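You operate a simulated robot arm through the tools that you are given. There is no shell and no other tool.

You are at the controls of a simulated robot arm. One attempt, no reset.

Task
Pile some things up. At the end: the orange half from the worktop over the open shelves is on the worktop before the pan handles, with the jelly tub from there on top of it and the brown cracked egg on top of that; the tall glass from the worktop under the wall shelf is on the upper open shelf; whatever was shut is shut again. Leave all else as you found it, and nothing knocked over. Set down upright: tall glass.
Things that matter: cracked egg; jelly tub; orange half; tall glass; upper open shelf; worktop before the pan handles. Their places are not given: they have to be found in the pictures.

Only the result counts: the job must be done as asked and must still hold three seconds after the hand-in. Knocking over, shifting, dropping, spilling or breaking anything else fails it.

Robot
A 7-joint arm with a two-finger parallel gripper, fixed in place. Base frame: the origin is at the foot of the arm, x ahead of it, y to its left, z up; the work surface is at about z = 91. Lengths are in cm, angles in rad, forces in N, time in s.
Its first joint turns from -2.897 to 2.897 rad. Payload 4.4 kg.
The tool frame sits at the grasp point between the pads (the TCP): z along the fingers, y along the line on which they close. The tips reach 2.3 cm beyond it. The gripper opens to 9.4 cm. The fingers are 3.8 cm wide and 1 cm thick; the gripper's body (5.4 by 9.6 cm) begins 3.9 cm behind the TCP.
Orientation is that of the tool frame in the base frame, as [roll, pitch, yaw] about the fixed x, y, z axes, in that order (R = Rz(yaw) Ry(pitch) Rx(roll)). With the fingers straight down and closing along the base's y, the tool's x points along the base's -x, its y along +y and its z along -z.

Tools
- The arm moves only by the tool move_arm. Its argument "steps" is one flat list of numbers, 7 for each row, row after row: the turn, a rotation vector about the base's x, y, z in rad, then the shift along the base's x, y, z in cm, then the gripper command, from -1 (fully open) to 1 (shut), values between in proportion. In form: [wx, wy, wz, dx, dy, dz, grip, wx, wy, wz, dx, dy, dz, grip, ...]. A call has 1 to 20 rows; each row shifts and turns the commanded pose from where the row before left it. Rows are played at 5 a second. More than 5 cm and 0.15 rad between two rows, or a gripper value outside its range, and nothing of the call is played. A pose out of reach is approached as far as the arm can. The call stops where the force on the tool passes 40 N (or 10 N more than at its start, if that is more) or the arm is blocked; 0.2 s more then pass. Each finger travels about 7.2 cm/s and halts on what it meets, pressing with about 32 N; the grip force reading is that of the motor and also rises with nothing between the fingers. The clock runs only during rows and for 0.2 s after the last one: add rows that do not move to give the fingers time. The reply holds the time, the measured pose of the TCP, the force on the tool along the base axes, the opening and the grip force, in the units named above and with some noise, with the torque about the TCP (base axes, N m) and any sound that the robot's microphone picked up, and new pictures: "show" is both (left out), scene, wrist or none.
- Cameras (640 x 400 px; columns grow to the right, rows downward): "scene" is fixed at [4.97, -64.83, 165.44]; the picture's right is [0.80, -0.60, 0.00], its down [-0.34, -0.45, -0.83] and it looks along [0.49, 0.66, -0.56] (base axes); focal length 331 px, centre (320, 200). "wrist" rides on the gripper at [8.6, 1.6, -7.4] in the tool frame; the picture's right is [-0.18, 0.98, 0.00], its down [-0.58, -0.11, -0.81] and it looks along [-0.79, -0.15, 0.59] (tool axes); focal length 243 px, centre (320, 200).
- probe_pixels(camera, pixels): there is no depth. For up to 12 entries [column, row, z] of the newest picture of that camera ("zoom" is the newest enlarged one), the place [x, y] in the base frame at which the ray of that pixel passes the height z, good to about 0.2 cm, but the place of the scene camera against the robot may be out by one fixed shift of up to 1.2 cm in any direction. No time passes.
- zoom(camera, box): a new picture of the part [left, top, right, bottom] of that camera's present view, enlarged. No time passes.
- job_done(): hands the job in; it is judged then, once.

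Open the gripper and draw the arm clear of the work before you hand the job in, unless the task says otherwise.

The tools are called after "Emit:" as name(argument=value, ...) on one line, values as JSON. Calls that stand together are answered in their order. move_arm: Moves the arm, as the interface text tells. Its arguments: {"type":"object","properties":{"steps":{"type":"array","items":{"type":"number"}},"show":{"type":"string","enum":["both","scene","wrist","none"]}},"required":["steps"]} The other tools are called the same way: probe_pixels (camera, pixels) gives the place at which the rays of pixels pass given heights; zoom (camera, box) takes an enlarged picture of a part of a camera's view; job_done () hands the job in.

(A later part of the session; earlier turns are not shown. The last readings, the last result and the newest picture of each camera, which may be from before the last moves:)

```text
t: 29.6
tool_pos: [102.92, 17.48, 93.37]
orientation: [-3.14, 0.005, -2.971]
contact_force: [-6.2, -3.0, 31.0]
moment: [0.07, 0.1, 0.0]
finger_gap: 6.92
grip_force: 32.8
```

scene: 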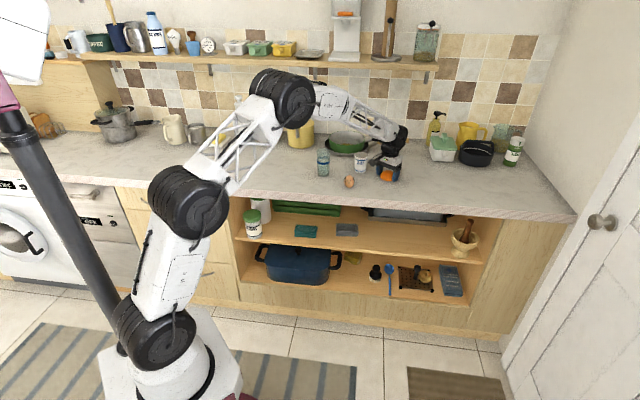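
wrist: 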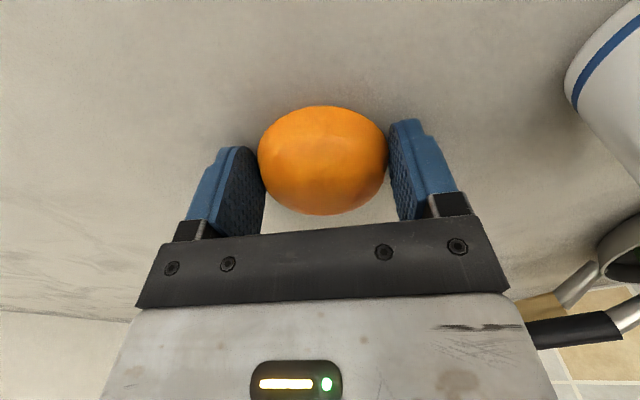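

It rests on the worktop (31 N). I ease up 0.1, open, and rise straight up.

Emit:
move_arm(steps=[0, 0, 0, 0, 0, 0.1, 1, 0, 0, 0, 0, 0, 0, 0, 0, 0, 0, 0, 0, 0, -0.8, 0, 0, 0, 0, 0, 0, -0.8, 0, 0, 0, 0, 0, 2, -0.8, 0, 0, 0, 0, 0, 4, -0.8, 0, 0, 0, 0, 0, 4, -0.8, 0, 0, 0, 0, 0, 0, -0.8])

```text
t: 31.4
tool_pos: [103.15, 17.4, 103.42]
orientation: [3.141, 0.003, -2.972]
contact_force: [0.6, 1.0, -0.1]
moment: [0.02, 0.03, 0.0]
finger_gap: 8.47
grip_force: 0.0
```

scene: 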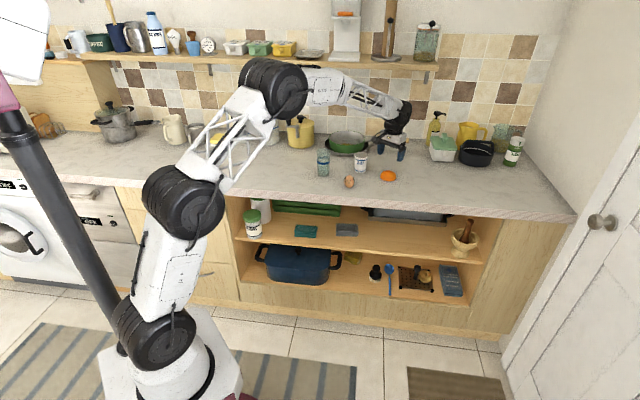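
wrist: 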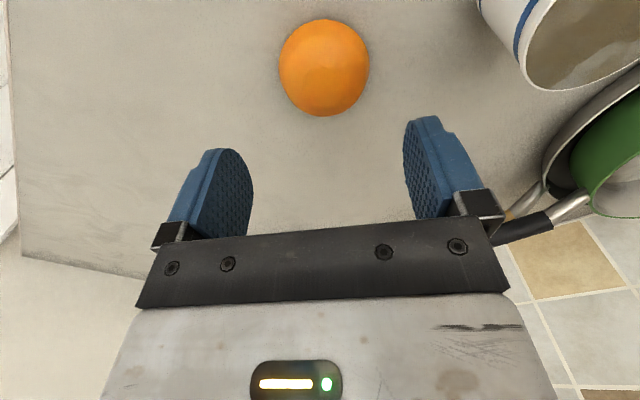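

The orange half is set down at (324,68) in the wrist view. I zoom to find its flat top's centre.

Emit:
zoom(camera="wrist", box=[264, 10, 384, 125])

Emit:
probe_pixels(camera="wrist", pixels=[[279, 63, 91.3], [369.5, 63, 91.3], [324, 19, 91], [324, 116, 92], [326, 78, 94.3]])

Emit:
zoom(camera="scene", box=[374, 165, 402, 185])

```text
3.48 times, centred on (324, 68) of wrist
```

zoom: 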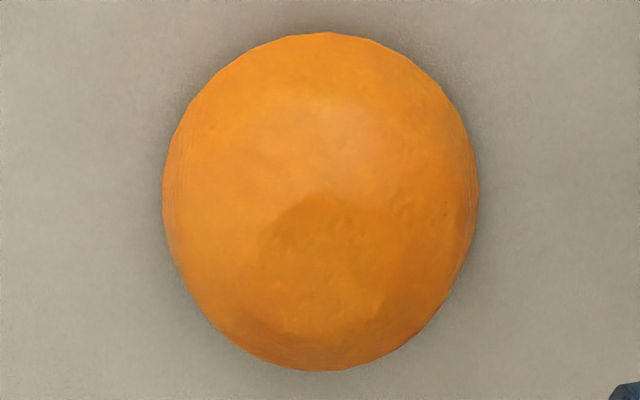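

```text
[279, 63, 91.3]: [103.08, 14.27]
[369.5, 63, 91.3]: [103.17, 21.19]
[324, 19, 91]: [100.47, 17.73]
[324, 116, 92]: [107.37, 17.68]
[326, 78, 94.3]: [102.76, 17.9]
```

```text
16.00 times, centred on (388, 175) of scene
```

zoom: 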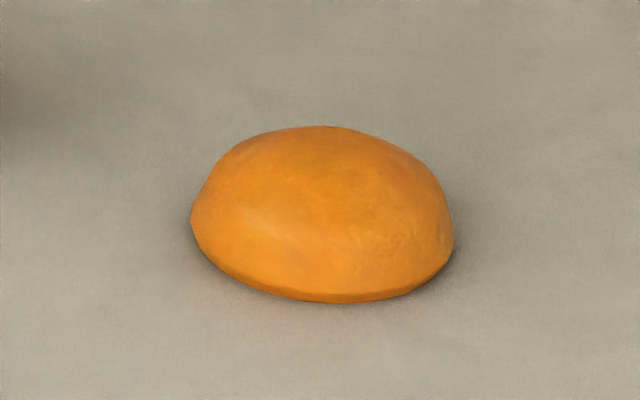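

I zoom closer to find the flat facet on top of the orange half.

Emit:
zoom(camera="wrist", box=[290, 40, 360, 110])

Emit:
probe_pixels(camera="scene", pixels=[[379.7, 174.8, 91.3], [396.3, 176.2, 91.3], [388.3, 181.4, 91], [388, 168.2, 94.3]])

```text
5.71 times, centred on (325, 75) of wrist
```

zoom: 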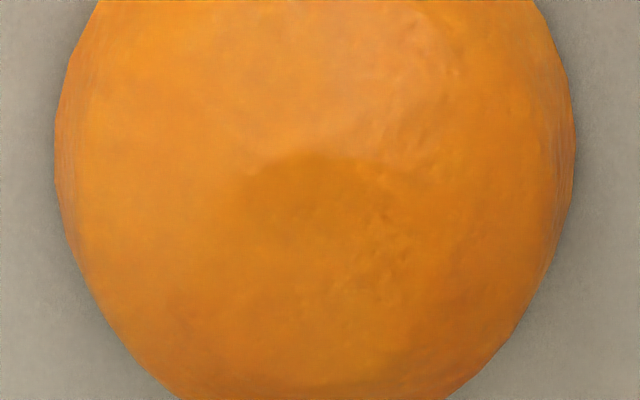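

```text
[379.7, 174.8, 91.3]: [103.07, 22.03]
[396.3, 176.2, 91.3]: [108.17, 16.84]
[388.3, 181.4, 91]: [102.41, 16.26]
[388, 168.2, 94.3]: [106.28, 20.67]
```

Probing the near edge of the flat facet seen at wrist (325,67), and the far shoulder.

Emit:
probe_pixels(camera="wrist", pixels=[[325, 67, 94.5], [311, 72, 94.5], [337, 72, 94.5], [325, 108, 94.5], [324, 19, 91.3]])

```text
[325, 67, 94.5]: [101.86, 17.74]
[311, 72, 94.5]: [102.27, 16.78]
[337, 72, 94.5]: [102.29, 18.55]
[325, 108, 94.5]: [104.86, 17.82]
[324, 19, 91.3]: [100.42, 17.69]
```

The orange half's centre ≈ (103.45, 17.7). Now I rise and move back-left to view the tub (≈(98.2, 29.6)) from just behind it, keeping this orientation.

Emit:
move_arm(steps=[0, 0, 0, 0, 0, 4, -0.8, 0, 0, 0, -1, 0, 3, -1, 0, 0, 0, -2.5, 4, 0, -1, 0, 0, 0, -2.5, 4, 0, -1, 0, 0, 0, -2.1, 3.9, 0, -1, 0, 0, 0, 0, 0, 0, -1])

```text
t: 32.8
tool_pos: [94.77, 29.33, 110.49]
orientation: [-3.141, 0.004, -2.971]
contact_force: [-0.3, 0.7, -0.1]
moment: [-0.01, 0.02, 0.02]
finger_gap: 9.43
grip_force: 0.1
```

scene: 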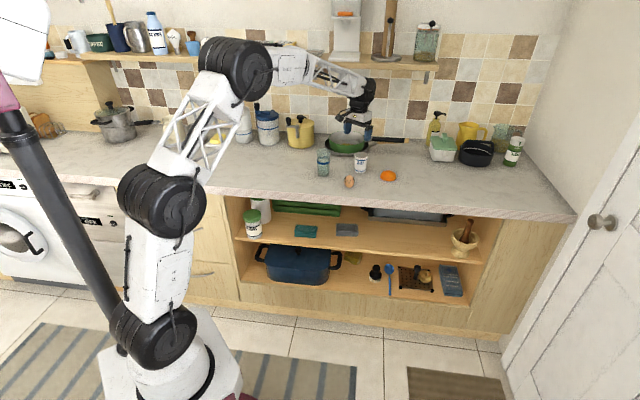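
wrist: 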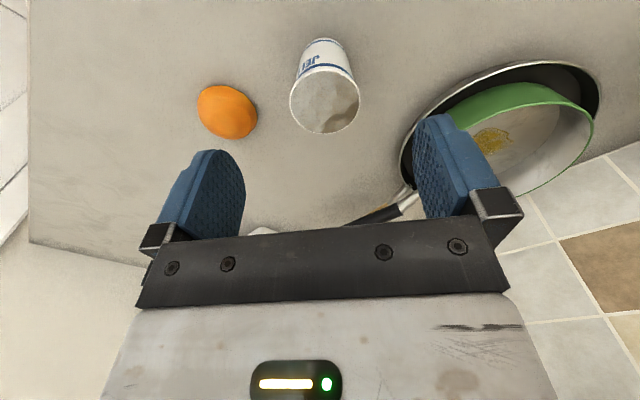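

Tub and orange half are both in view at (325,85) and (227,112). I zoom on both.

Emit:
zoom(camera="wrist", box=[190, 25, 370, 145])

```text
3.33 times, centred on (280, 85) of wrist
```

zoom: 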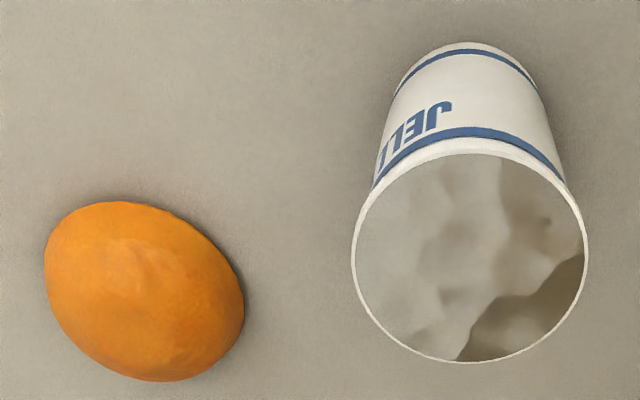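

Probing the tub rim and base, and the orange half's outline, in this zoomed picture.

Emit:
probe_pixels(camera="zoom", pixels=[[469.5, 251, 98.5], [469.5, 251, 99.5], [351, 245, 99], [588, 262, 99], [465, 140, 99], [462, 363, 99], [468, 42, 91], [400, 88, 91.8], [535, 75, 91.8], [144, 291, 92.5], [43, 260, 91.3], [244, 312, 91.3]])

```text
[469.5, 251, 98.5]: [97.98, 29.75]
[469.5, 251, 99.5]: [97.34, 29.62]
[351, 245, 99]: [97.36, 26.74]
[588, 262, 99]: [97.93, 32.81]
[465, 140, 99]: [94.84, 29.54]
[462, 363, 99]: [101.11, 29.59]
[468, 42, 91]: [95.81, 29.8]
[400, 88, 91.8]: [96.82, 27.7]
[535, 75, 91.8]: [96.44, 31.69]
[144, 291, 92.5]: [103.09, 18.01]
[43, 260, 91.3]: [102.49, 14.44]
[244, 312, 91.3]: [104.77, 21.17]
```

Tub centre ≈ (98.1, 29.7), rim z ≈ 98.3. I check the frying pan's nearest edge before lowering the fingers.

Emit:
probe_pixels(camera="wrist", pixels=[[402, 160, 93], [430, 120, 93], [470, 80, 93], [520, 63, 93], [405, 190, 95]])

```text
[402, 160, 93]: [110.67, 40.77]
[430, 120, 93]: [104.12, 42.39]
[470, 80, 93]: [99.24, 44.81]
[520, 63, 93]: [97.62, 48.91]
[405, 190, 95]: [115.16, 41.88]
```

The pan is over 7 cm from the finger. I centre over the tub and descend to TCP z ≈ 96.

Emit:
move_arm(steps=[0, 0, 0, 3.3, 0.37, -1.5, -1, 0, 0, 0, 0, 0, -4, -1, 0, 0, 0, 0, 0, -4, -1, 0, 0, 0, 0, 0, -3.5, -1, 0, 0, 0, 0, 0, -1.5, -1, 0, 0, 0, 0, 0, 0, -1])

```text
t: 34.2
tool_pos: [98.02, 29.62, 95.78]
orientation: [-3.141, 0.004, -2.973]
contact_force: [0.1, -1.2, 0.6]
moment: [-0.01, 0.04, 0.03]
finger_gap: 9.39
grip_force: 0.1
```

scene: 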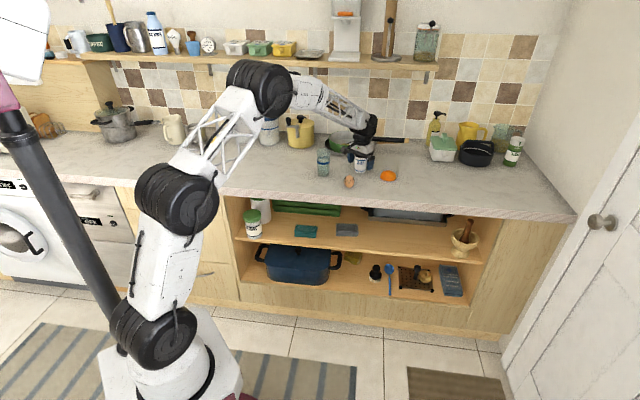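
wrist: 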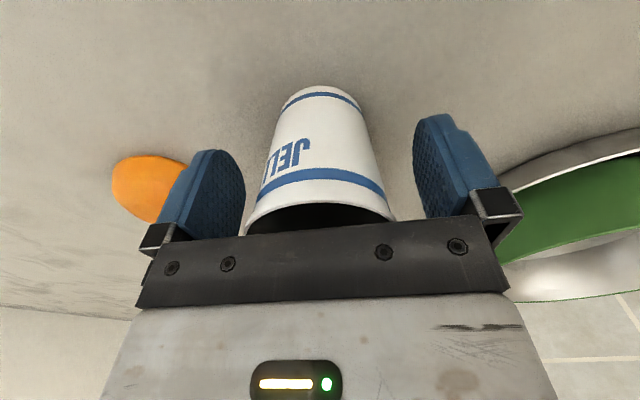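

Tub is between the fingers at (318,160), centred on the TCP column 320. I close gently.

Emit:
move_arm(steps=[0, 0, 0, 0, 0, 0, -0.5, 0, 0, 0, 0, 0, 0, -0.2, 0, 0, 0, 0, 0, 0, 0.1, 0, 0, 0, 0, 0, 0, 0.5, 0, 0, 0, 0, 0, 0, 0.5], show="wrist")

```text
t: 35.4
tool_pos: [97.96, 29.65, 95.67]
orientation: [-3.141, 0.004, -2.973]
contact_force: [-0.3, -0.4, 0.5]
moment: [0.01, -0.01, 0.0]
finger_gap: 5.88
grip_force: 32.2
```

wrist: 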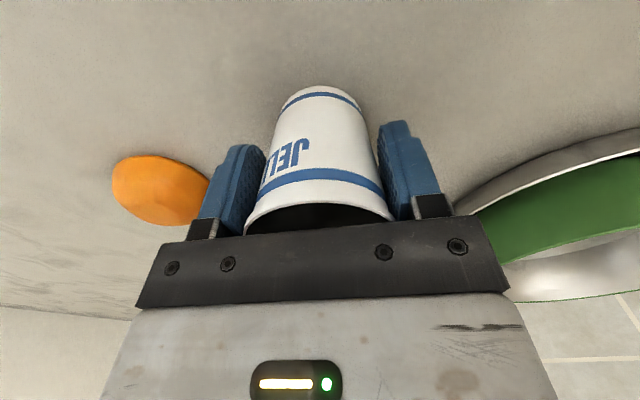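

Gripped (gap 5.88, 32 N). I lift 8 cm and carry it over the orange half.

Emit:
move_arm(steps=[0, 0, 0, 0, 0, 1, 0.6, 0, 0, 0, 0, 0, 3.5, 0.6, 0, 0, 0, 0, 0, 3.5, 0.6, 0, 0, 0, 1.8, -4, 0, 0.6, 0, 0, 0, 1.8, -4, 0, 0.6, 0, 0, 0, 1.8, -3.95, 0, 0.6, 0, 0, 0, 0, 0, 0, 0.6, 0, 0, 0, 0, 0, 0, 0.6])

```text
t: 37.2
tool_pos: [103.58, 17.59, 103.7]
orientation: [3.14, 0.002, -2.97]
contact_force: [-0.3, -1.2, 0.6]
moment: [0.01, -0.04, -0.02]
finger_gap: 5.89
grip_force: 32.2
```

scene: 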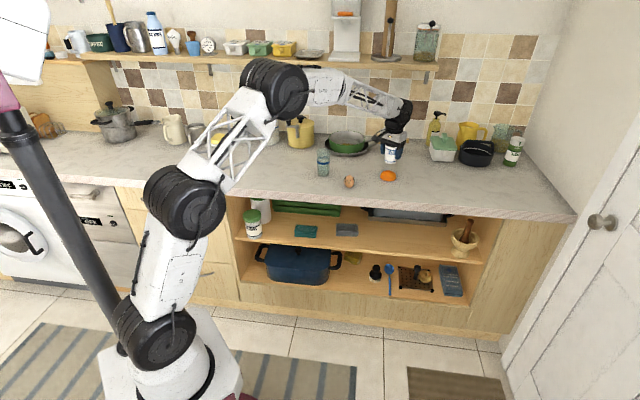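
wrist: 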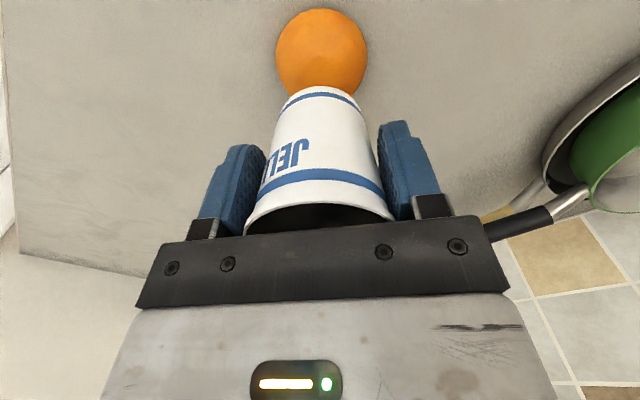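

Tub hovers over the orange half with columns matching (322 for both). I zoom the scene view to check the alignment sideways.

Emit:
zoom(camera="scene", box=[360, 130, 420, 190])

Emit:
zoom(camera="wrist", box=[260, 0, 400, 120])

```text
6.67 times, centred on (390, 160) of scene
```

zoom: 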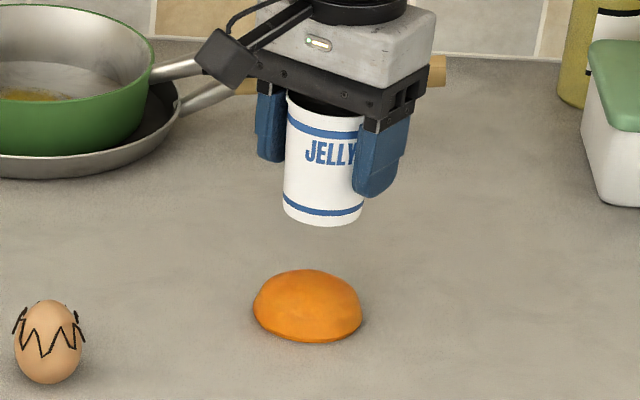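

```text
3.33 times, centred on (330, 60) of wrist
```

zoom: 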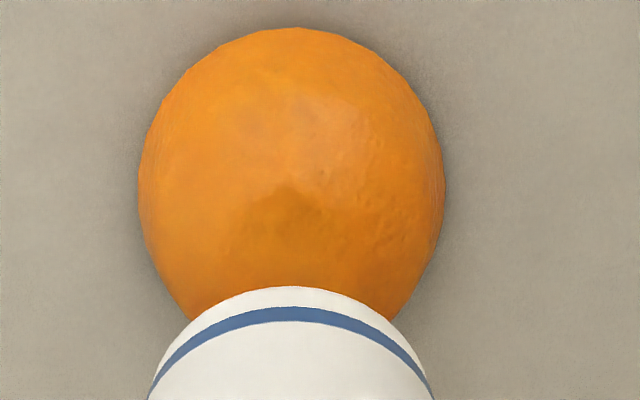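

Sideways alignment looks right. I check depth by probing the tub's near base edge (zoom (323,224)) and the orange half's near edge (zoom (306,343)) in the scene frame.

Emit:
zoom(camera="scene", box=[372, 150, 404, 186])

```text
11.11 times, centred on (388, 168) of scene
```

zoom: 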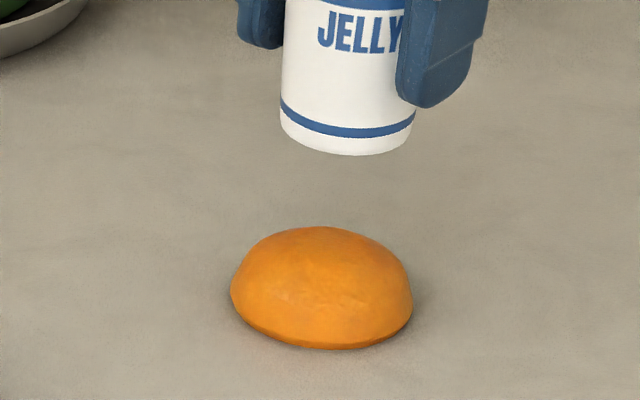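

Emit:
probe_pixels(camera="zoom", pixels=[[350, 155, 99.0], [279, 115, 99.0], [415, 127, 99.0], [329, 349, 91.0], [230, 290, 91.3], [412, 305, 91.3], [323, 227, 94.5]])

```text
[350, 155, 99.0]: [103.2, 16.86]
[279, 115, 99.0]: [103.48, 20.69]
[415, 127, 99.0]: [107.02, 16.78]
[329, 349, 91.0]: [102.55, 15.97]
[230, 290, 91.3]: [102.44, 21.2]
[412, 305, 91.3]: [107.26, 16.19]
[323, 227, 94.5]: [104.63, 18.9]
```

Alignment in the scene frame: tub centre ≈ (105.2, 18.6) versus orange ≈ (105.0, 18.4). I nudge (-0.15,-0.1) and lower toward contact.

Emit:
move_arm(steps=[0, 0, 0, -0.15, -0.1, -2, 0.6, 0, 0, 0, 0, 0, -1.5, 0.6, 0, 0, 0, 0, 0, -0.5, 0.6, 0, 0, 0, 0, 0, -0.3, 0.6, 0, 0, 0, 0, 0, 0, 0.6])

```text
t: 38.4
tool_pos: [103.45, 17.71, 99.43]
orientation: [3.141, 0.004, -2.972]
contact_force: [-0.5, 0.2, -0.2]
moment: [0.01, -0.01, 0.0]
finger_gap: 5.88
grip_force: 32.4
```

scene: 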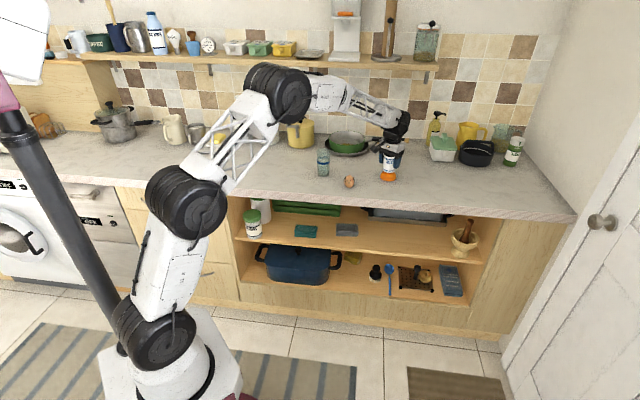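
wrist: 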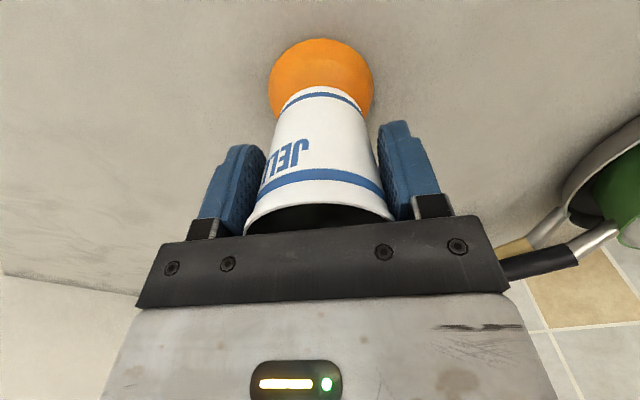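

No contact yet at z 99.43; I lower in 0.2 cm steps.

Emit:
move_arm(steps=[0, 0, 0, 0, 0, -0.2, 0.6, 0, 0, 0, 0, 0, -0.2, 0.6, 0, 0, 0, 0, 0, 0, 0.6], show="wrist")

Emit:
zoom(camera="scene", box=[364, 140, 412, 188])

```text
t: 39.2
tool_pos: [103.47, 17.79, 98.97]
orientation: [-3.141, 0.003, -2.973]
contact_force: [0.4, 0.2, -0.9]
moment: [-0.01, -0.01, -0.03]
finger_gap: 5.88
grip_force: 31.8
```

wrist: 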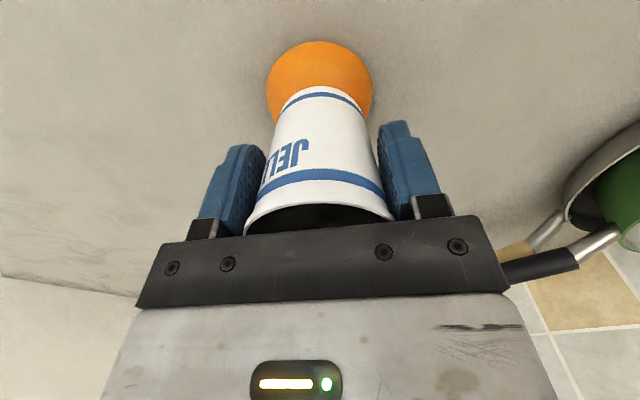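

```text
8.33 times, centred on (388, 164) of scene
```

zoom: 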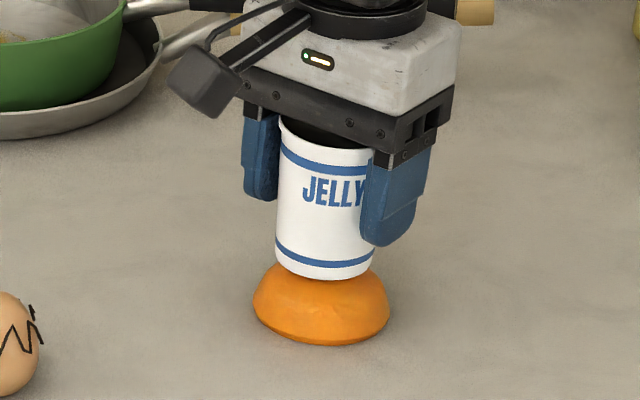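

Still no contact; the tub's bottom is very near the dome in the zoom. I continue in 0.15 cm steps.

Emit:
move_arm(steps=[0, 0, 0, 0, 0, -0.15, 0.6, 0, 0, 0, 0, 0, -0.15, 0.6, 0, 0, 0, 0, 0, 0, 0.6], show="none")

Emit:
move_arm(steps=[0, 0, 0, 0, 0, -0.15, 0.6, 0, 0, 0, 0, 0, 0, 0.6], show="none")

```text
t: 40.0
tool_pos: [103.16, 17.72, 98.67]
orientation: [-3.141, 0.004, -2.972]
contact_force: [1.6, -0.4, -0.1]
moment: [-0.01, 0.01, -0.04]
finger_gap: 5.88
grip_force: 32.0
```

```text
t: 40.6
tool_pos: [103.31, 17.81, 98.52]
orientation: [3.141, 0.003, -2.972]
contact_force: [0.4, 0.2, 0.3]
moment: [0.02, 0.01, -0.01]
finger_gap: 5.85
grip_force: 32.5
```

Still free at 98.52; continuing down in 0.15 cm steps.

Emit:
move_arm(steps=[0, 0, 0, 0, 0, -0.15, 0.6, 0, 0, 0, 0, 0, 0, 0.6], show="none")

Emit:
move_arm(steps=[0, 0, 0, 0, 0, -0.15, 0.6, 0, 0, 0, 0, 0, 0, 0.6], show="scene")

Emit:
zoom(camera="scene", box=[364, 140, 412, 188])

```text
t: 41.2
tool_pos: [103.37, 17.69, 98.61]
orientation: [3.142, 0.007, -2.972]
contact_force: [0.2, -0.6, 4.4]
moment: [-0.12, -0.01, -0.01]
finger_gap: 5.89
grip_force: 32.0
```

```text
t: 41.8
tool_pos: [103.52, 17.84, 98.52]
orientation: [3.142, 0.006, -2.972]
contact_force: [-0.4, -0.8, 16.7]
moment: [-0.02, -0.08, 0.01]
finger_gap: 5.91
grip_force: 32.0
```

scene: 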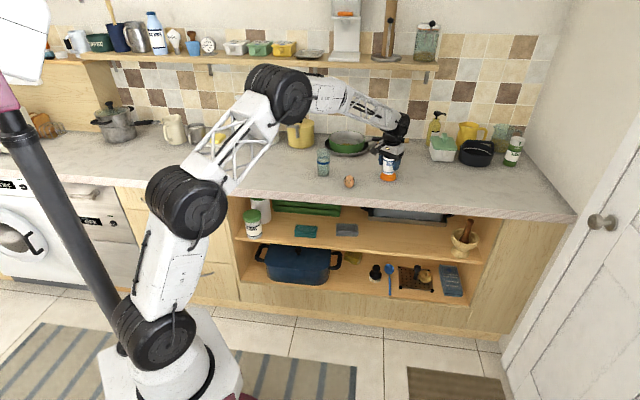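

```text
8.33 times, centred on (388, 164) of scene
```

zoom: 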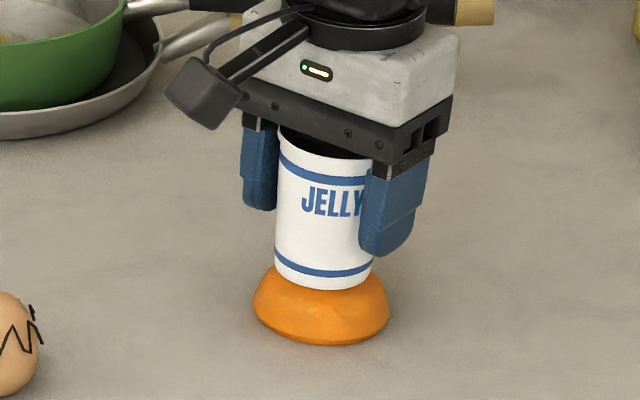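

Contact at TCP z≈98.55 with 16.7 N and almost no moment, so it is well centred. I ease up 0.1 and open slowly.

Emit:
move_arm(steps=[0, 0, 0, 0, 0, 0.1, 0.6, 0, 0, 0, 0, 0, 0, -0.1, 0, 0, 0, 0, 0, 0, -0.28, 0, 0, 0, 0, 0, 0, -0.34, 0, 0, 0, 0, 0, 0, -0.42, 0, 0, 0, 0, 0, 0, -0.55, 0, 0, 0, 0, 0, 0, -0.8, 0, 0, 0, 0, 0, 0, -0.8])

Emit:
zoom(camera="scene", box=[364, 140, 412, 188])

```text
t: 43.6
tool_pos: [103.32, 17.76, 98.39]
orientation: [3.141, 0.003, -2.972]
contact_force: [-0.4, 0.0, -0.6]
moment: [0.02, -0.01, 0.03]
finger_gap: 8.46
grip_force: 0.1
```

scene: 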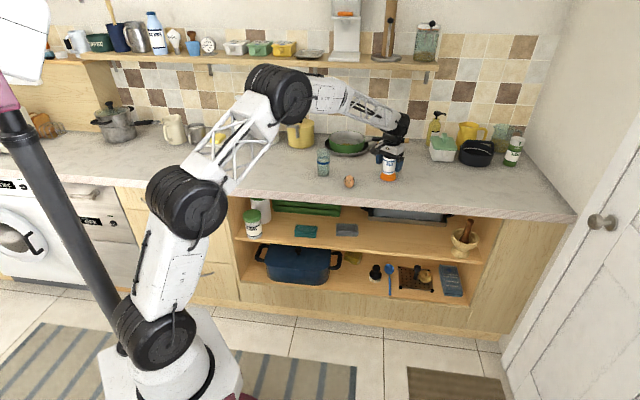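
wrist: 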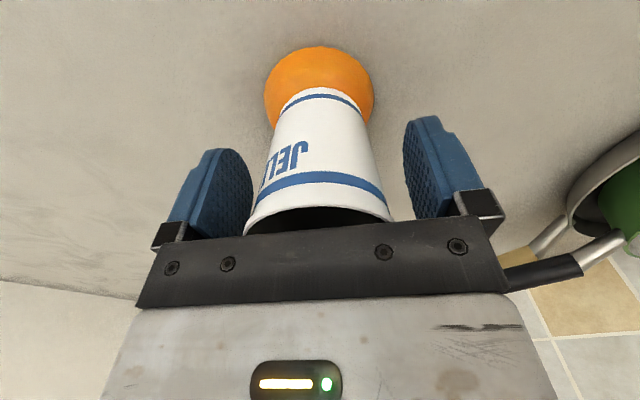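

```text
8.33 times, centred on (388, 164) of scene
```

zoom: 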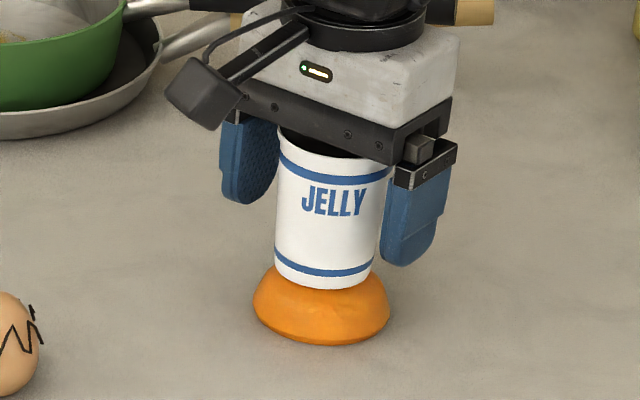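

The tub stands freely on the orange half. I rise straight up well clear.

Emit:
move_arm(steps=[0, 0, 0, 0, 0, 1, -0.85, 0, 0, 0, 0, 0, 3, -0.85, 0, 0, 0, 0, 0, 4, -0.85, 0, 0, 0, 0, 0, 4.5, -0.85, 0, 0, 0, 0, 0, 0, -0.85])

```text
t: 44.8
tool_pos: [103.19, 17.67, 110.84]
orientation: [3.141, 0.003, -2.972]
contact_force: [0.3, 0.6, 0.4]
moment: [-0.02, 0.0, -0.01]
finger_gap: 8.69
grip_force: 0.0
```

scene: 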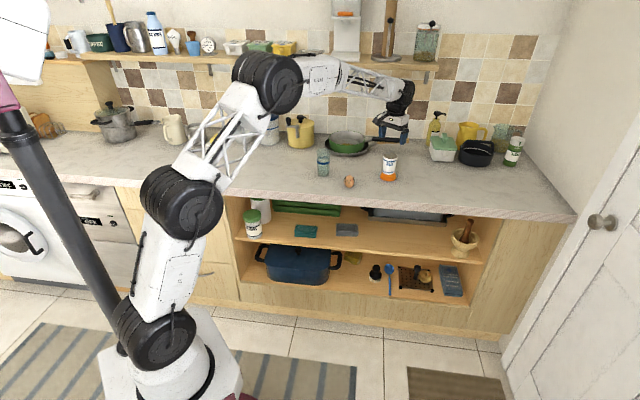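
wrist: 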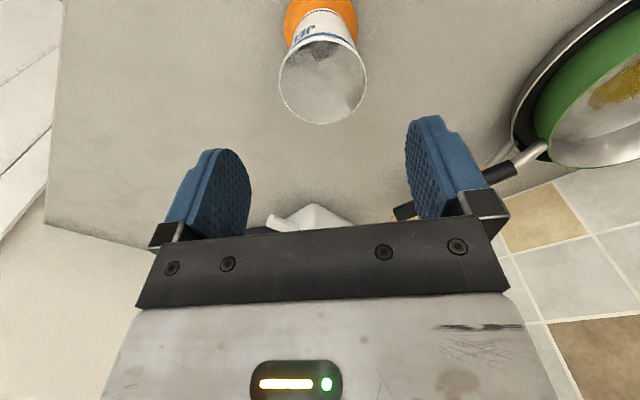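

The tower stands. I zoom into the tub's mouth to see whether it is open or filled.

Emit:
zoom(camera="wrist", box=[270, 0, 376, 130])

Emit:
zoom(camera="scene", box=[364, 145, 412, 188])

Emit:
probe_pixels(camera="wrist", pixels=[[278, 80, 102], [367, 80, 102], [322, 38, 102], [322, 124, 102], [322, 81, 102]])

```text
3.08 times, centred on (323, 65) of wrist
```

zoom: 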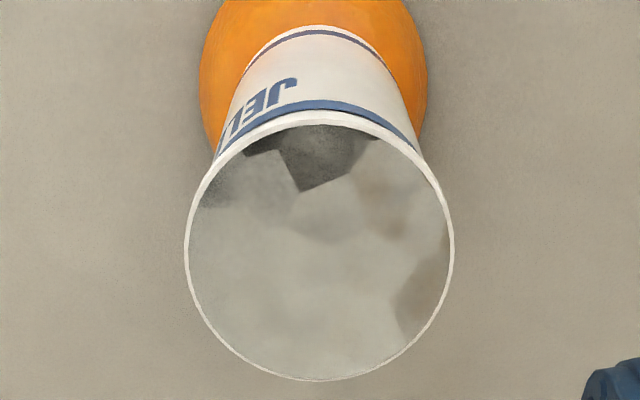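

```text
9.30 times, centred on (388, 166) of scene
```

zoom: 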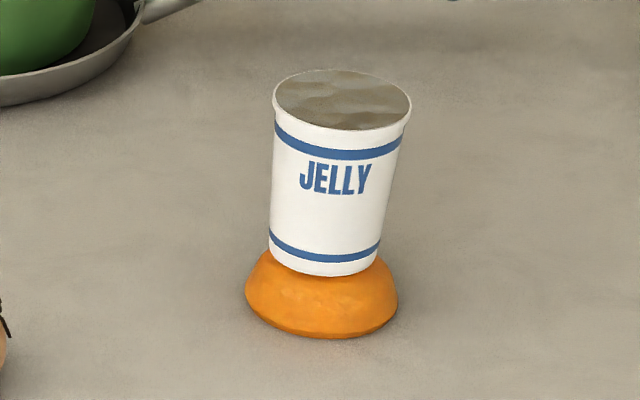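

```text
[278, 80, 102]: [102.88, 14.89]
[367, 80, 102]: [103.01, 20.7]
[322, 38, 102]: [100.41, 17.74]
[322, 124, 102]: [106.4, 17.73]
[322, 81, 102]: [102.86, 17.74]
```

The lid is closed foil (it reflects the gripper), so the top is flat; the rim centre is ≈ (103.5, 17.75). Next I move to view the egg (~(85, 22.6)) with the same orientation.

Emit:
move_arm(steps=[0, 0, 0, -4.24, 0.96, 0, -0.85, 0, 0, 0, -4.24, 0.96, 0, -0.85, 0, 0, 0, -4.24, 0.96, 0, -0.85, 0, 0, 0, -4.24, 0.96, 0, -0.85, 0, 0, 0, -4.24, 0.96, 0, -0.85, 0, 0, 0, 0, 0, 0, -0.85])

Emit:
zoom(camera="wrist", box=[250, 20, 400, 130])

```text
t: 46.2
tool_pos: [82.29, 22.26, 110.93]
orientation: [-3.14, 0.002, -2.973]
contact_force: [0.2, 0.0, -0.4]
moment: [0.01, -0.01, -0.03]
finger_gap: 8.69
grip_force: 0.1
```

scene: 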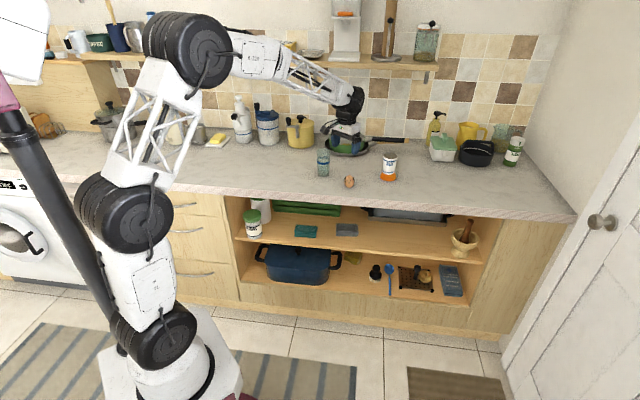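
wrist: 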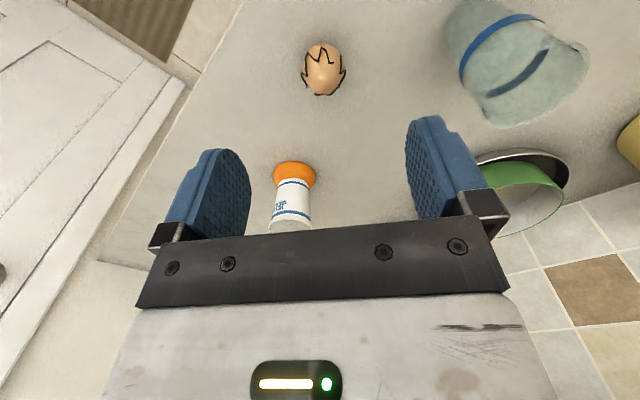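

```text
3.64 times, centred on (325, 75) of wrist
```

zoom: 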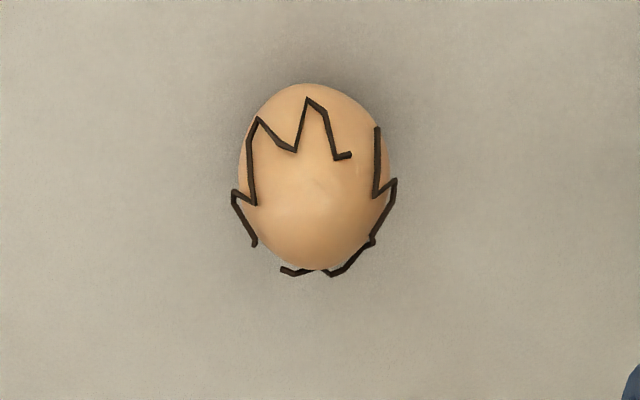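

Probing the egg's outline in the zoomed view.

Emit:
probe_pixels(camera="zoom", pixels=[[238, 160, 93.3], [390, 165, 93.3], [308, 83, 92.3], [316, 270, 95.5], [314, 170, 93.3], [314, 170, 94], [314, 175, 94]])

Emit:
zoom(camera="scene", box=[335, 168, 365, 194])

```text
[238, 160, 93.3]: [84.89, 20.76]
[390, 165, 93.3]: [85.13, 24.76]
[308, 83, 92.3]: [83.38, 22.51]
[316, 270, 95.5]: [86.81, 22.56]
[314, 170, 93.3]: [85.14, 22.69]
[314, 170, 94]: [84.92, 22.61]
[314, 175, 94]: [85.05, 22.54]
```

```text
15.38 times, centred on (350, 181) of scene
```

zoom: 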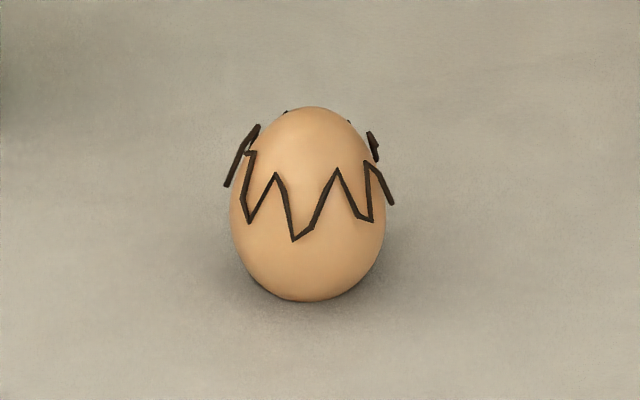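

Egg centre ≈ (85.05, 22.65), about 4.1 cm wide and 5.6 cm tall. I centre over it and descend to TCP z ≈ 93.8.

Emit:
move_arm(steps=[0, 0, 0, 2.75, 0.37, -2, -0.85, 0, 0, 0, 0, 0, -4, -0.85, 0, 0, 0, 0, 0, -4, -0.85, 0, 0, 0, 0, 0, -4, -0.85, 0, 0, 0, 0, 0, -2, -0.85, 0, 0, 0, 0, 0, -1, -0.85, 0, 0, 0, 0, 0, 0, -0.85])

```text
t: 47.8
tool_pos: [85.03, 22.68, 94.02]
orientation: [-3.141, 0.004, -2.972]
contact_force: [-0.8, 0.6, -0.3]
moment: [-0.05, 0.01, 0.0]
finger_gap: 8.68
grip_force: 0.1
```

scene: 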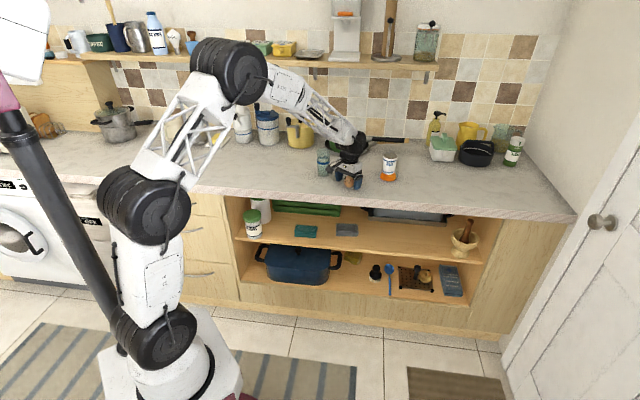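
wrist: 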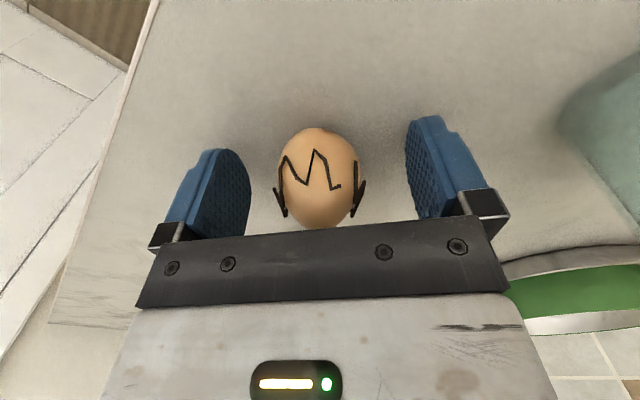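

Egg is centred at (319,178). I close gradually to about its 4.1 cm width with limited squeeze.

Emit:
move_arm(steps=[0, 0, 0, 0, 0, 0, -0.4, 0, 0, 0, 0, 0, 0, -0.05, 0, 0, 0, 0, 0, 0, 0.08, 0, 0, 0, 0, 0, 0, 0.15, 0, 0, 0, 0, 0, 0, 0.18, 0, 0, 0, 0, 0, 0, 0.18], show="wrist")

```text
t: 49.2
tool_pos: [85.03, 22.7, 94.08]
orientation: [-3.141, 0.002, -2.972]
contact_force: [0.5, -0.1, 0.0]
moment: [0.01, -0.01, -0.01]
finger_gap: 4.16
grip_force: 7.8
```

wrist: 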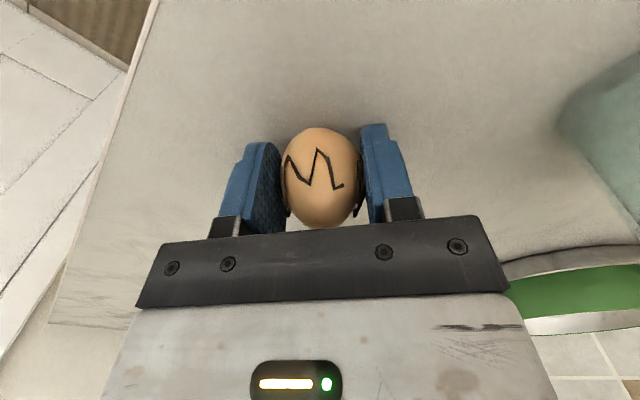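

Gap 4.16 at 7.8 N; I add a bit of squeeze (command 0.28), lift, and carry it over the tub.

Emit:
move_arm(steps=[0, 0, 0, 0, 0, 0, 0.28, 0, 0, 0, 0, 0, 1, 0.28, 0, 0, 0, 0, 0, 3, 0.28, 0, 0, 0, 0, 0, 4, 0.28, 0, 0, 0, 0, 0, 4, 0.28, 0, 0, 0, 0, 0, 3, 0.28, 0, 0, 0, 3.69, -0.99, 0, 0.28, 0, 0, 0, 3.69, -0.99, 0, 0.28, 0, 0, 0, 3.69, -0.99, 0, 0.28, 0, 0, 0, 3.69, -0.99, 0, 0.28, 0, 0, 0, 3.69, -0.99, 0, 0.28, 0, 0, 0, 0, 0, 0, 0.28, 0, 0, 0, 0, 0, 0, 0.28])

Emit:
zoom(camera="scene", box=[360, 120, 420, 190])

```text
t: 52.0
tool_pos: [103.59, 18.09, 108.75]
orientation: [3.141, 0.003, -2.973]
contact_force: [-0.4, -0.1, -0.6]
moment: [0.0, -0.01, 0.0]
finger_gap: 4.21
grip_force: 8.4
```

scene: 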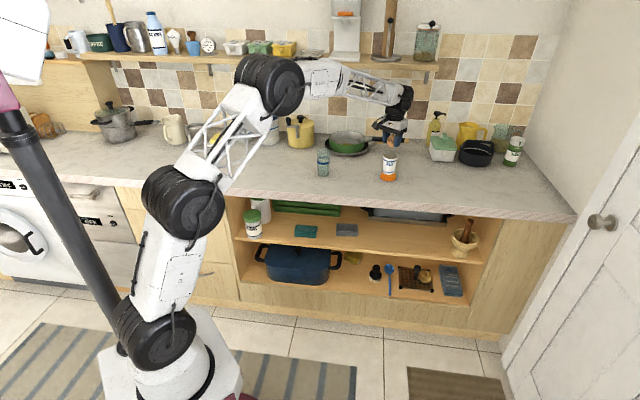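
wrist: 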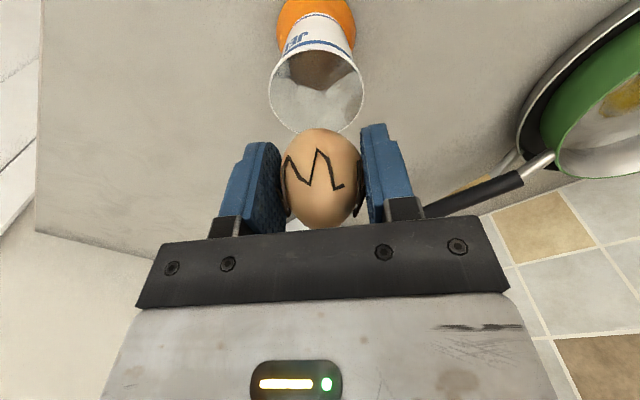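

```text
5.71 times, centred on (390, 155) of scene
```

zoom: 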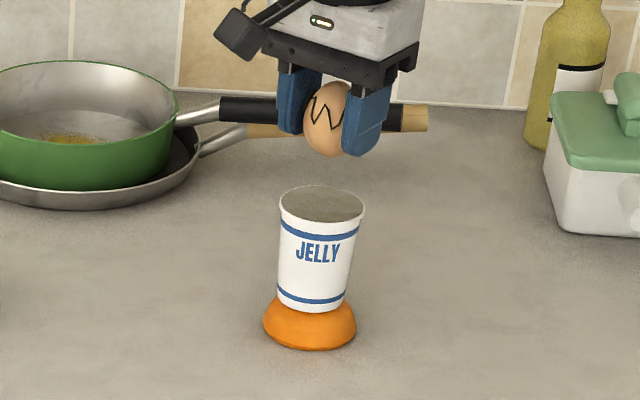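

The wrist view shows the tub rim centre at column 316 against the egg at 321, and the TCP y reads 18.09. I zoom both views for alignment.

Emit:
zoom(camera="scene", box=[372, 130, 408, 166])

Emit:
zoom(camera="wrist", box=[250, 0, 390, 140])

Emit:
probe_pixels(camera="wrist", pixels=[[269, 88, 101.7], [364, 88, 101.7], [319, 47, 101.7], [315, 133, 101.7]])

```text
11.11 times, centred on (390, 148) of scene
```

zoom: 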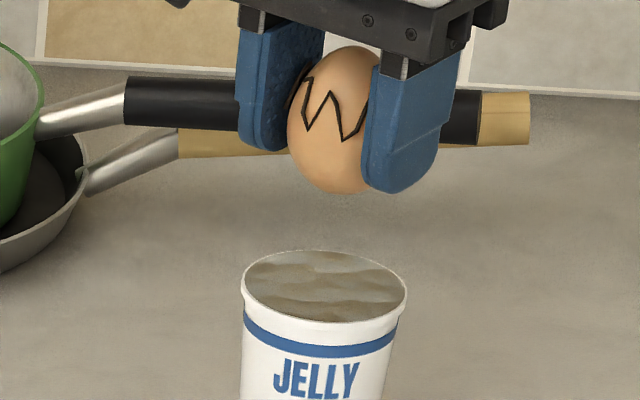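

```text
2.86 times, centred on (320, 70) of wrist
```

zoom: 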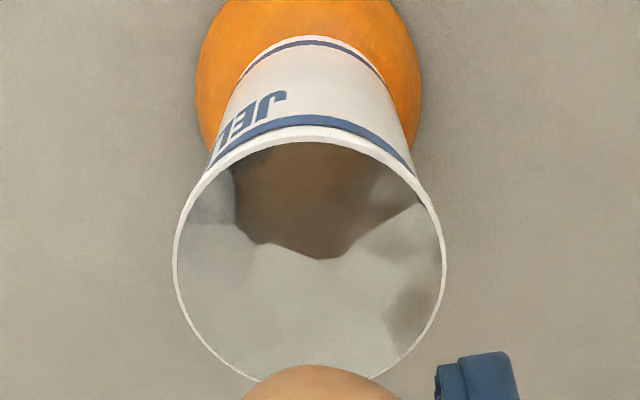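

```text
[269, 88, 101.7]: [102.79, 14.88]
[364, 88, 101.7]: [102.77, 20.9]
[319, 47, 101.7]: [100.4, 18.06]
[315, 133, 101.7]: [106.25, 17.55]
```

Egg is within ~0.2 cm of the lid's centre; I nudge y by -0.15 and lower towards the lid.

Emit:
move_arm(steps=[0, 0, 0, 0, -0.15, -1.5, 0.28, 0, 0, 0, 0, 0, -1, 0.28, 0, 0, 0, 0, 0, -0.5, 0.28, 0, 0, 0, 0, 0, 0, 0.28], show="scene")

Emit:
zoom(camera="scene", box=[372, 135, 408, 171])

```text
t: 53.0
tool_pos: [103.28, 17.86, 105.9]
orientation: [3.141, 0.004, -2.972]
contact_force: [0.9, -1.2, -0.4]
moment: [0.03, -0.01, -0.01]
finger_gap: 4.18
grip_force: 8.0
```

scene: 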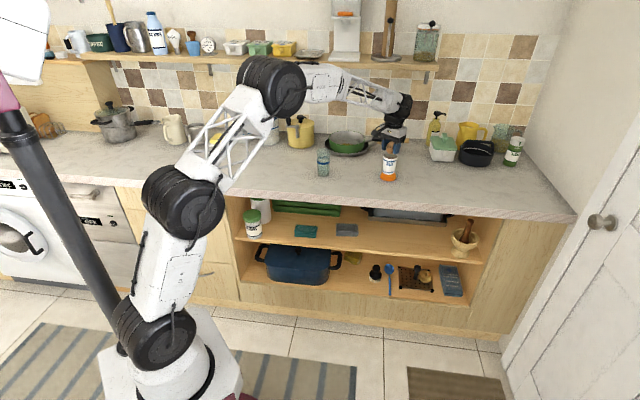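

```text
11.11 times, centred on (390, 153) of scene
```

zoom: 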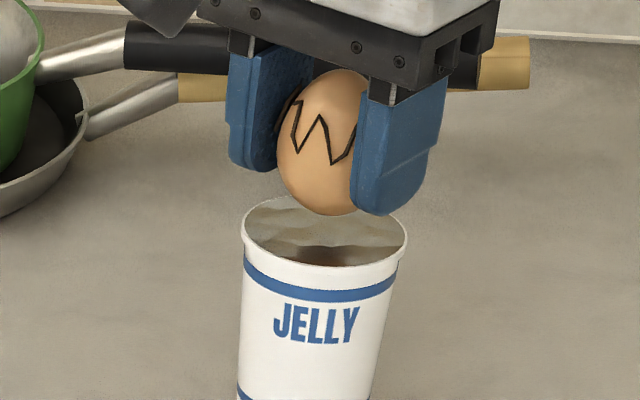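

Sideways alignment holds (egg axis projects to column ~321 versus lid 324). I lower in small steps.

Emit:
move_arm(steps=[0, 0, 0, 0, 0, -0.25, 0.28, 0, 0, 0, 0, 0, -0.25, 0.28, 0, 0, 0, 0, 0, 0, 0.28], show="none")

Emit:
move_arm(steps=[0, 0, 0, 0, 0, -0.15, 0.28, 0, 0, 0, 0, 0, 0, 0.28], show="none")

Emit:
move_arm(steps=[0, 0, 0, 0, 0, -0.15, 0.28, 0, 0, 0, 0, 0, 0, 0.28], show="scene")

Emit:
zoom(camera="scene", box=[372, 135, 408, 171])

```text
t: 53.8
tool_pos: [103.46, 17.79, 105.29]
orientation: [3.141, 0.003, -2.972]
contact_force: [0.0, 0.1, -0.9]
moment: [-0.02, 0.0, -0.01]
finger_gap: 4.18
grip_force: 8.1
```

```text
t: 54.4
tool_pos: [103.39, 17.83, 105.24]
orientation: [3.14, 0.005, -2.973]
contact_force: [0.0, -0.1, -0.6]
moment: [0.02, -0.01, -0.04]
finger_gap: 4.19
grip_force: 8.0
```

```text
t: 55.0
tool_pos: [103.25, 17.87, 105.09]
orientation: [3.142, 0.005, -2.972]
contact_force: [0.7, 1.1, -0.7]
moment: [-0.01, 0.04, 0.0]
finger_gap: 4.19
grip_force: 8.0
```

scene: 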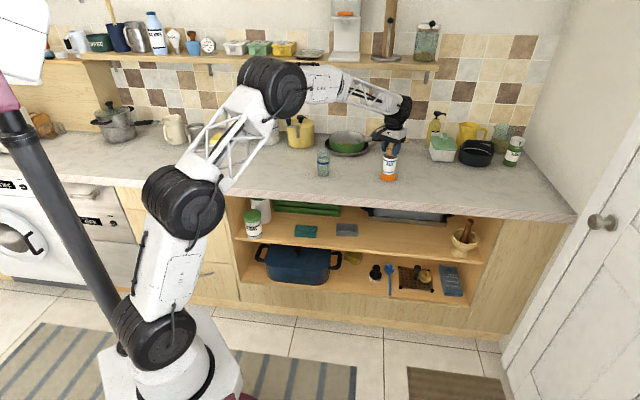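

```text
11.11 times, centred on (390, 153) of scene
```

zoom: 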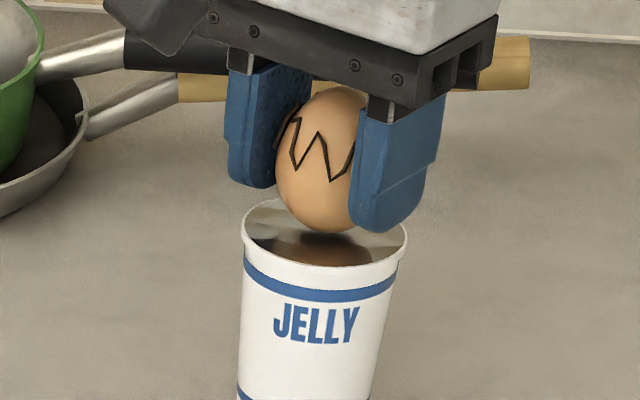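

The egg is about 0.3–0.5 cm above the lid (shadow visible at (310,240)). I continue down.

Emit:
move_arm(steps=[0, 0, 0, 0, 0, -0.15, 0.28, 0, 0, 0, 0, 0, 0, 0.28], show="none")

Emit:
move_arm(steps=[0, 0, 0, 0, 0, -0.1, 0.28, 0, 0, 0, 0, 0, 0, 0.28], show="none")

Emit:
move_arm(steps=[0, 0, 0, 0, 0, -0.1, 0.28, 0, 0, 0, 0, 0, 0, 0.28], show="scene")

Emit:
zoom(camera="scene", box=[372, 135, 408, 171])

```text
t: 55.6
tool_pos: [103.35, 17.73, 104.98]
orientation: [3.141, 0.004, -2.972]
contact_force: [0.1, -0.3, -0.6]
moment: [-0.02, -0.01, 0.0]
finger_gap: 4.21
grip_force: 8.1
```

```text
t: 56.2
tool_pos: [103.38, 17.71, 104.89]
orientation: [3.141, 0.004, -2.973]
contact_force: [0.7, -0.2, -0.5]
moment: [0.0, 0.02, 0.01]
finger_gap: 4.21
grip_force: 7.8
```

```text
t: 56.8
tool_pos: [103.33, 17.75, 104.7]
orientation: [-3.142, 0.002, -2.973]
contact_force: [-0.8, -0.7, -0.4]
moment: [0.01, 0.02, 0.01]
finger_gap: 4.17
grip_force: 7.5
```

scene: 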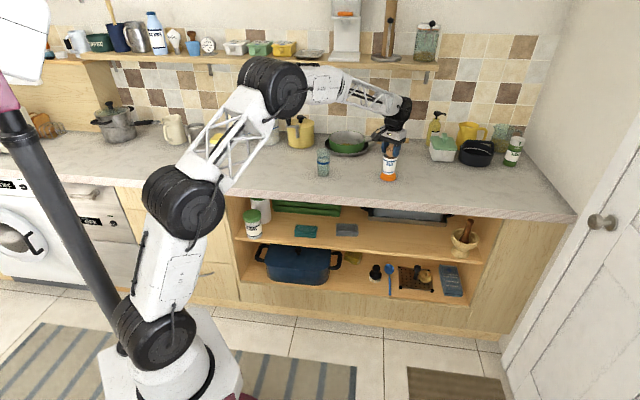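

```text
11.11 times, centred on (390, 153) of scene
```

zoom: 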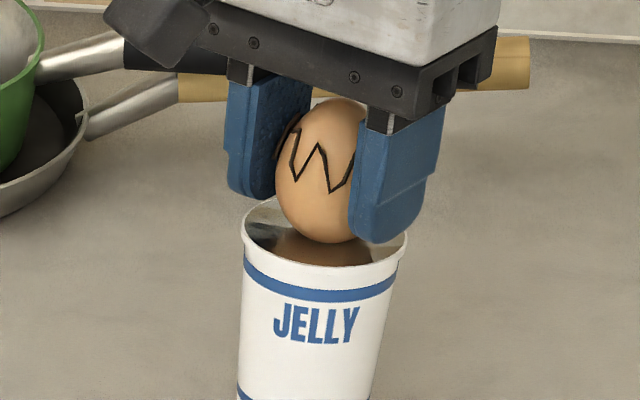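

Egg nearly touching its reflection at (335,243). I continue in 0.1 cm steps, watching the force.

Emit:
move_arm(steps=[0, 0, 0, 0, 0, -0.1, 0.28, 0, 0, 0, 0, 0, 0, 0.28], show="none")

Emit:
move_arm(steps=[0, 0, 0, 0, 0, -0.1, 0.28, 0, 0, 0, 0, 0, 0, 0.28], show="none")

```text
t: 57.4
tool_pos: [103.34, 17.72, 104.72]
orientation: [3.142, 0.003, -2.973]
contact_force: [-0.4, 0.0, 0.2]
moment: [-0.01, 0.03, 0.01]
finger_gap: 4.21
grip_force: 8.6
```

```text
t: 58.0
tool_pos: [103.37, 17.88, 104.62]
orientation: [-3.141, 0.003, -2.97]
contact_force: [-0.9, 0.4, -1.1]
moment: [-0.01, 0.0, 0.0]
finger_gap: 4.21
grip_force: 7.8
```

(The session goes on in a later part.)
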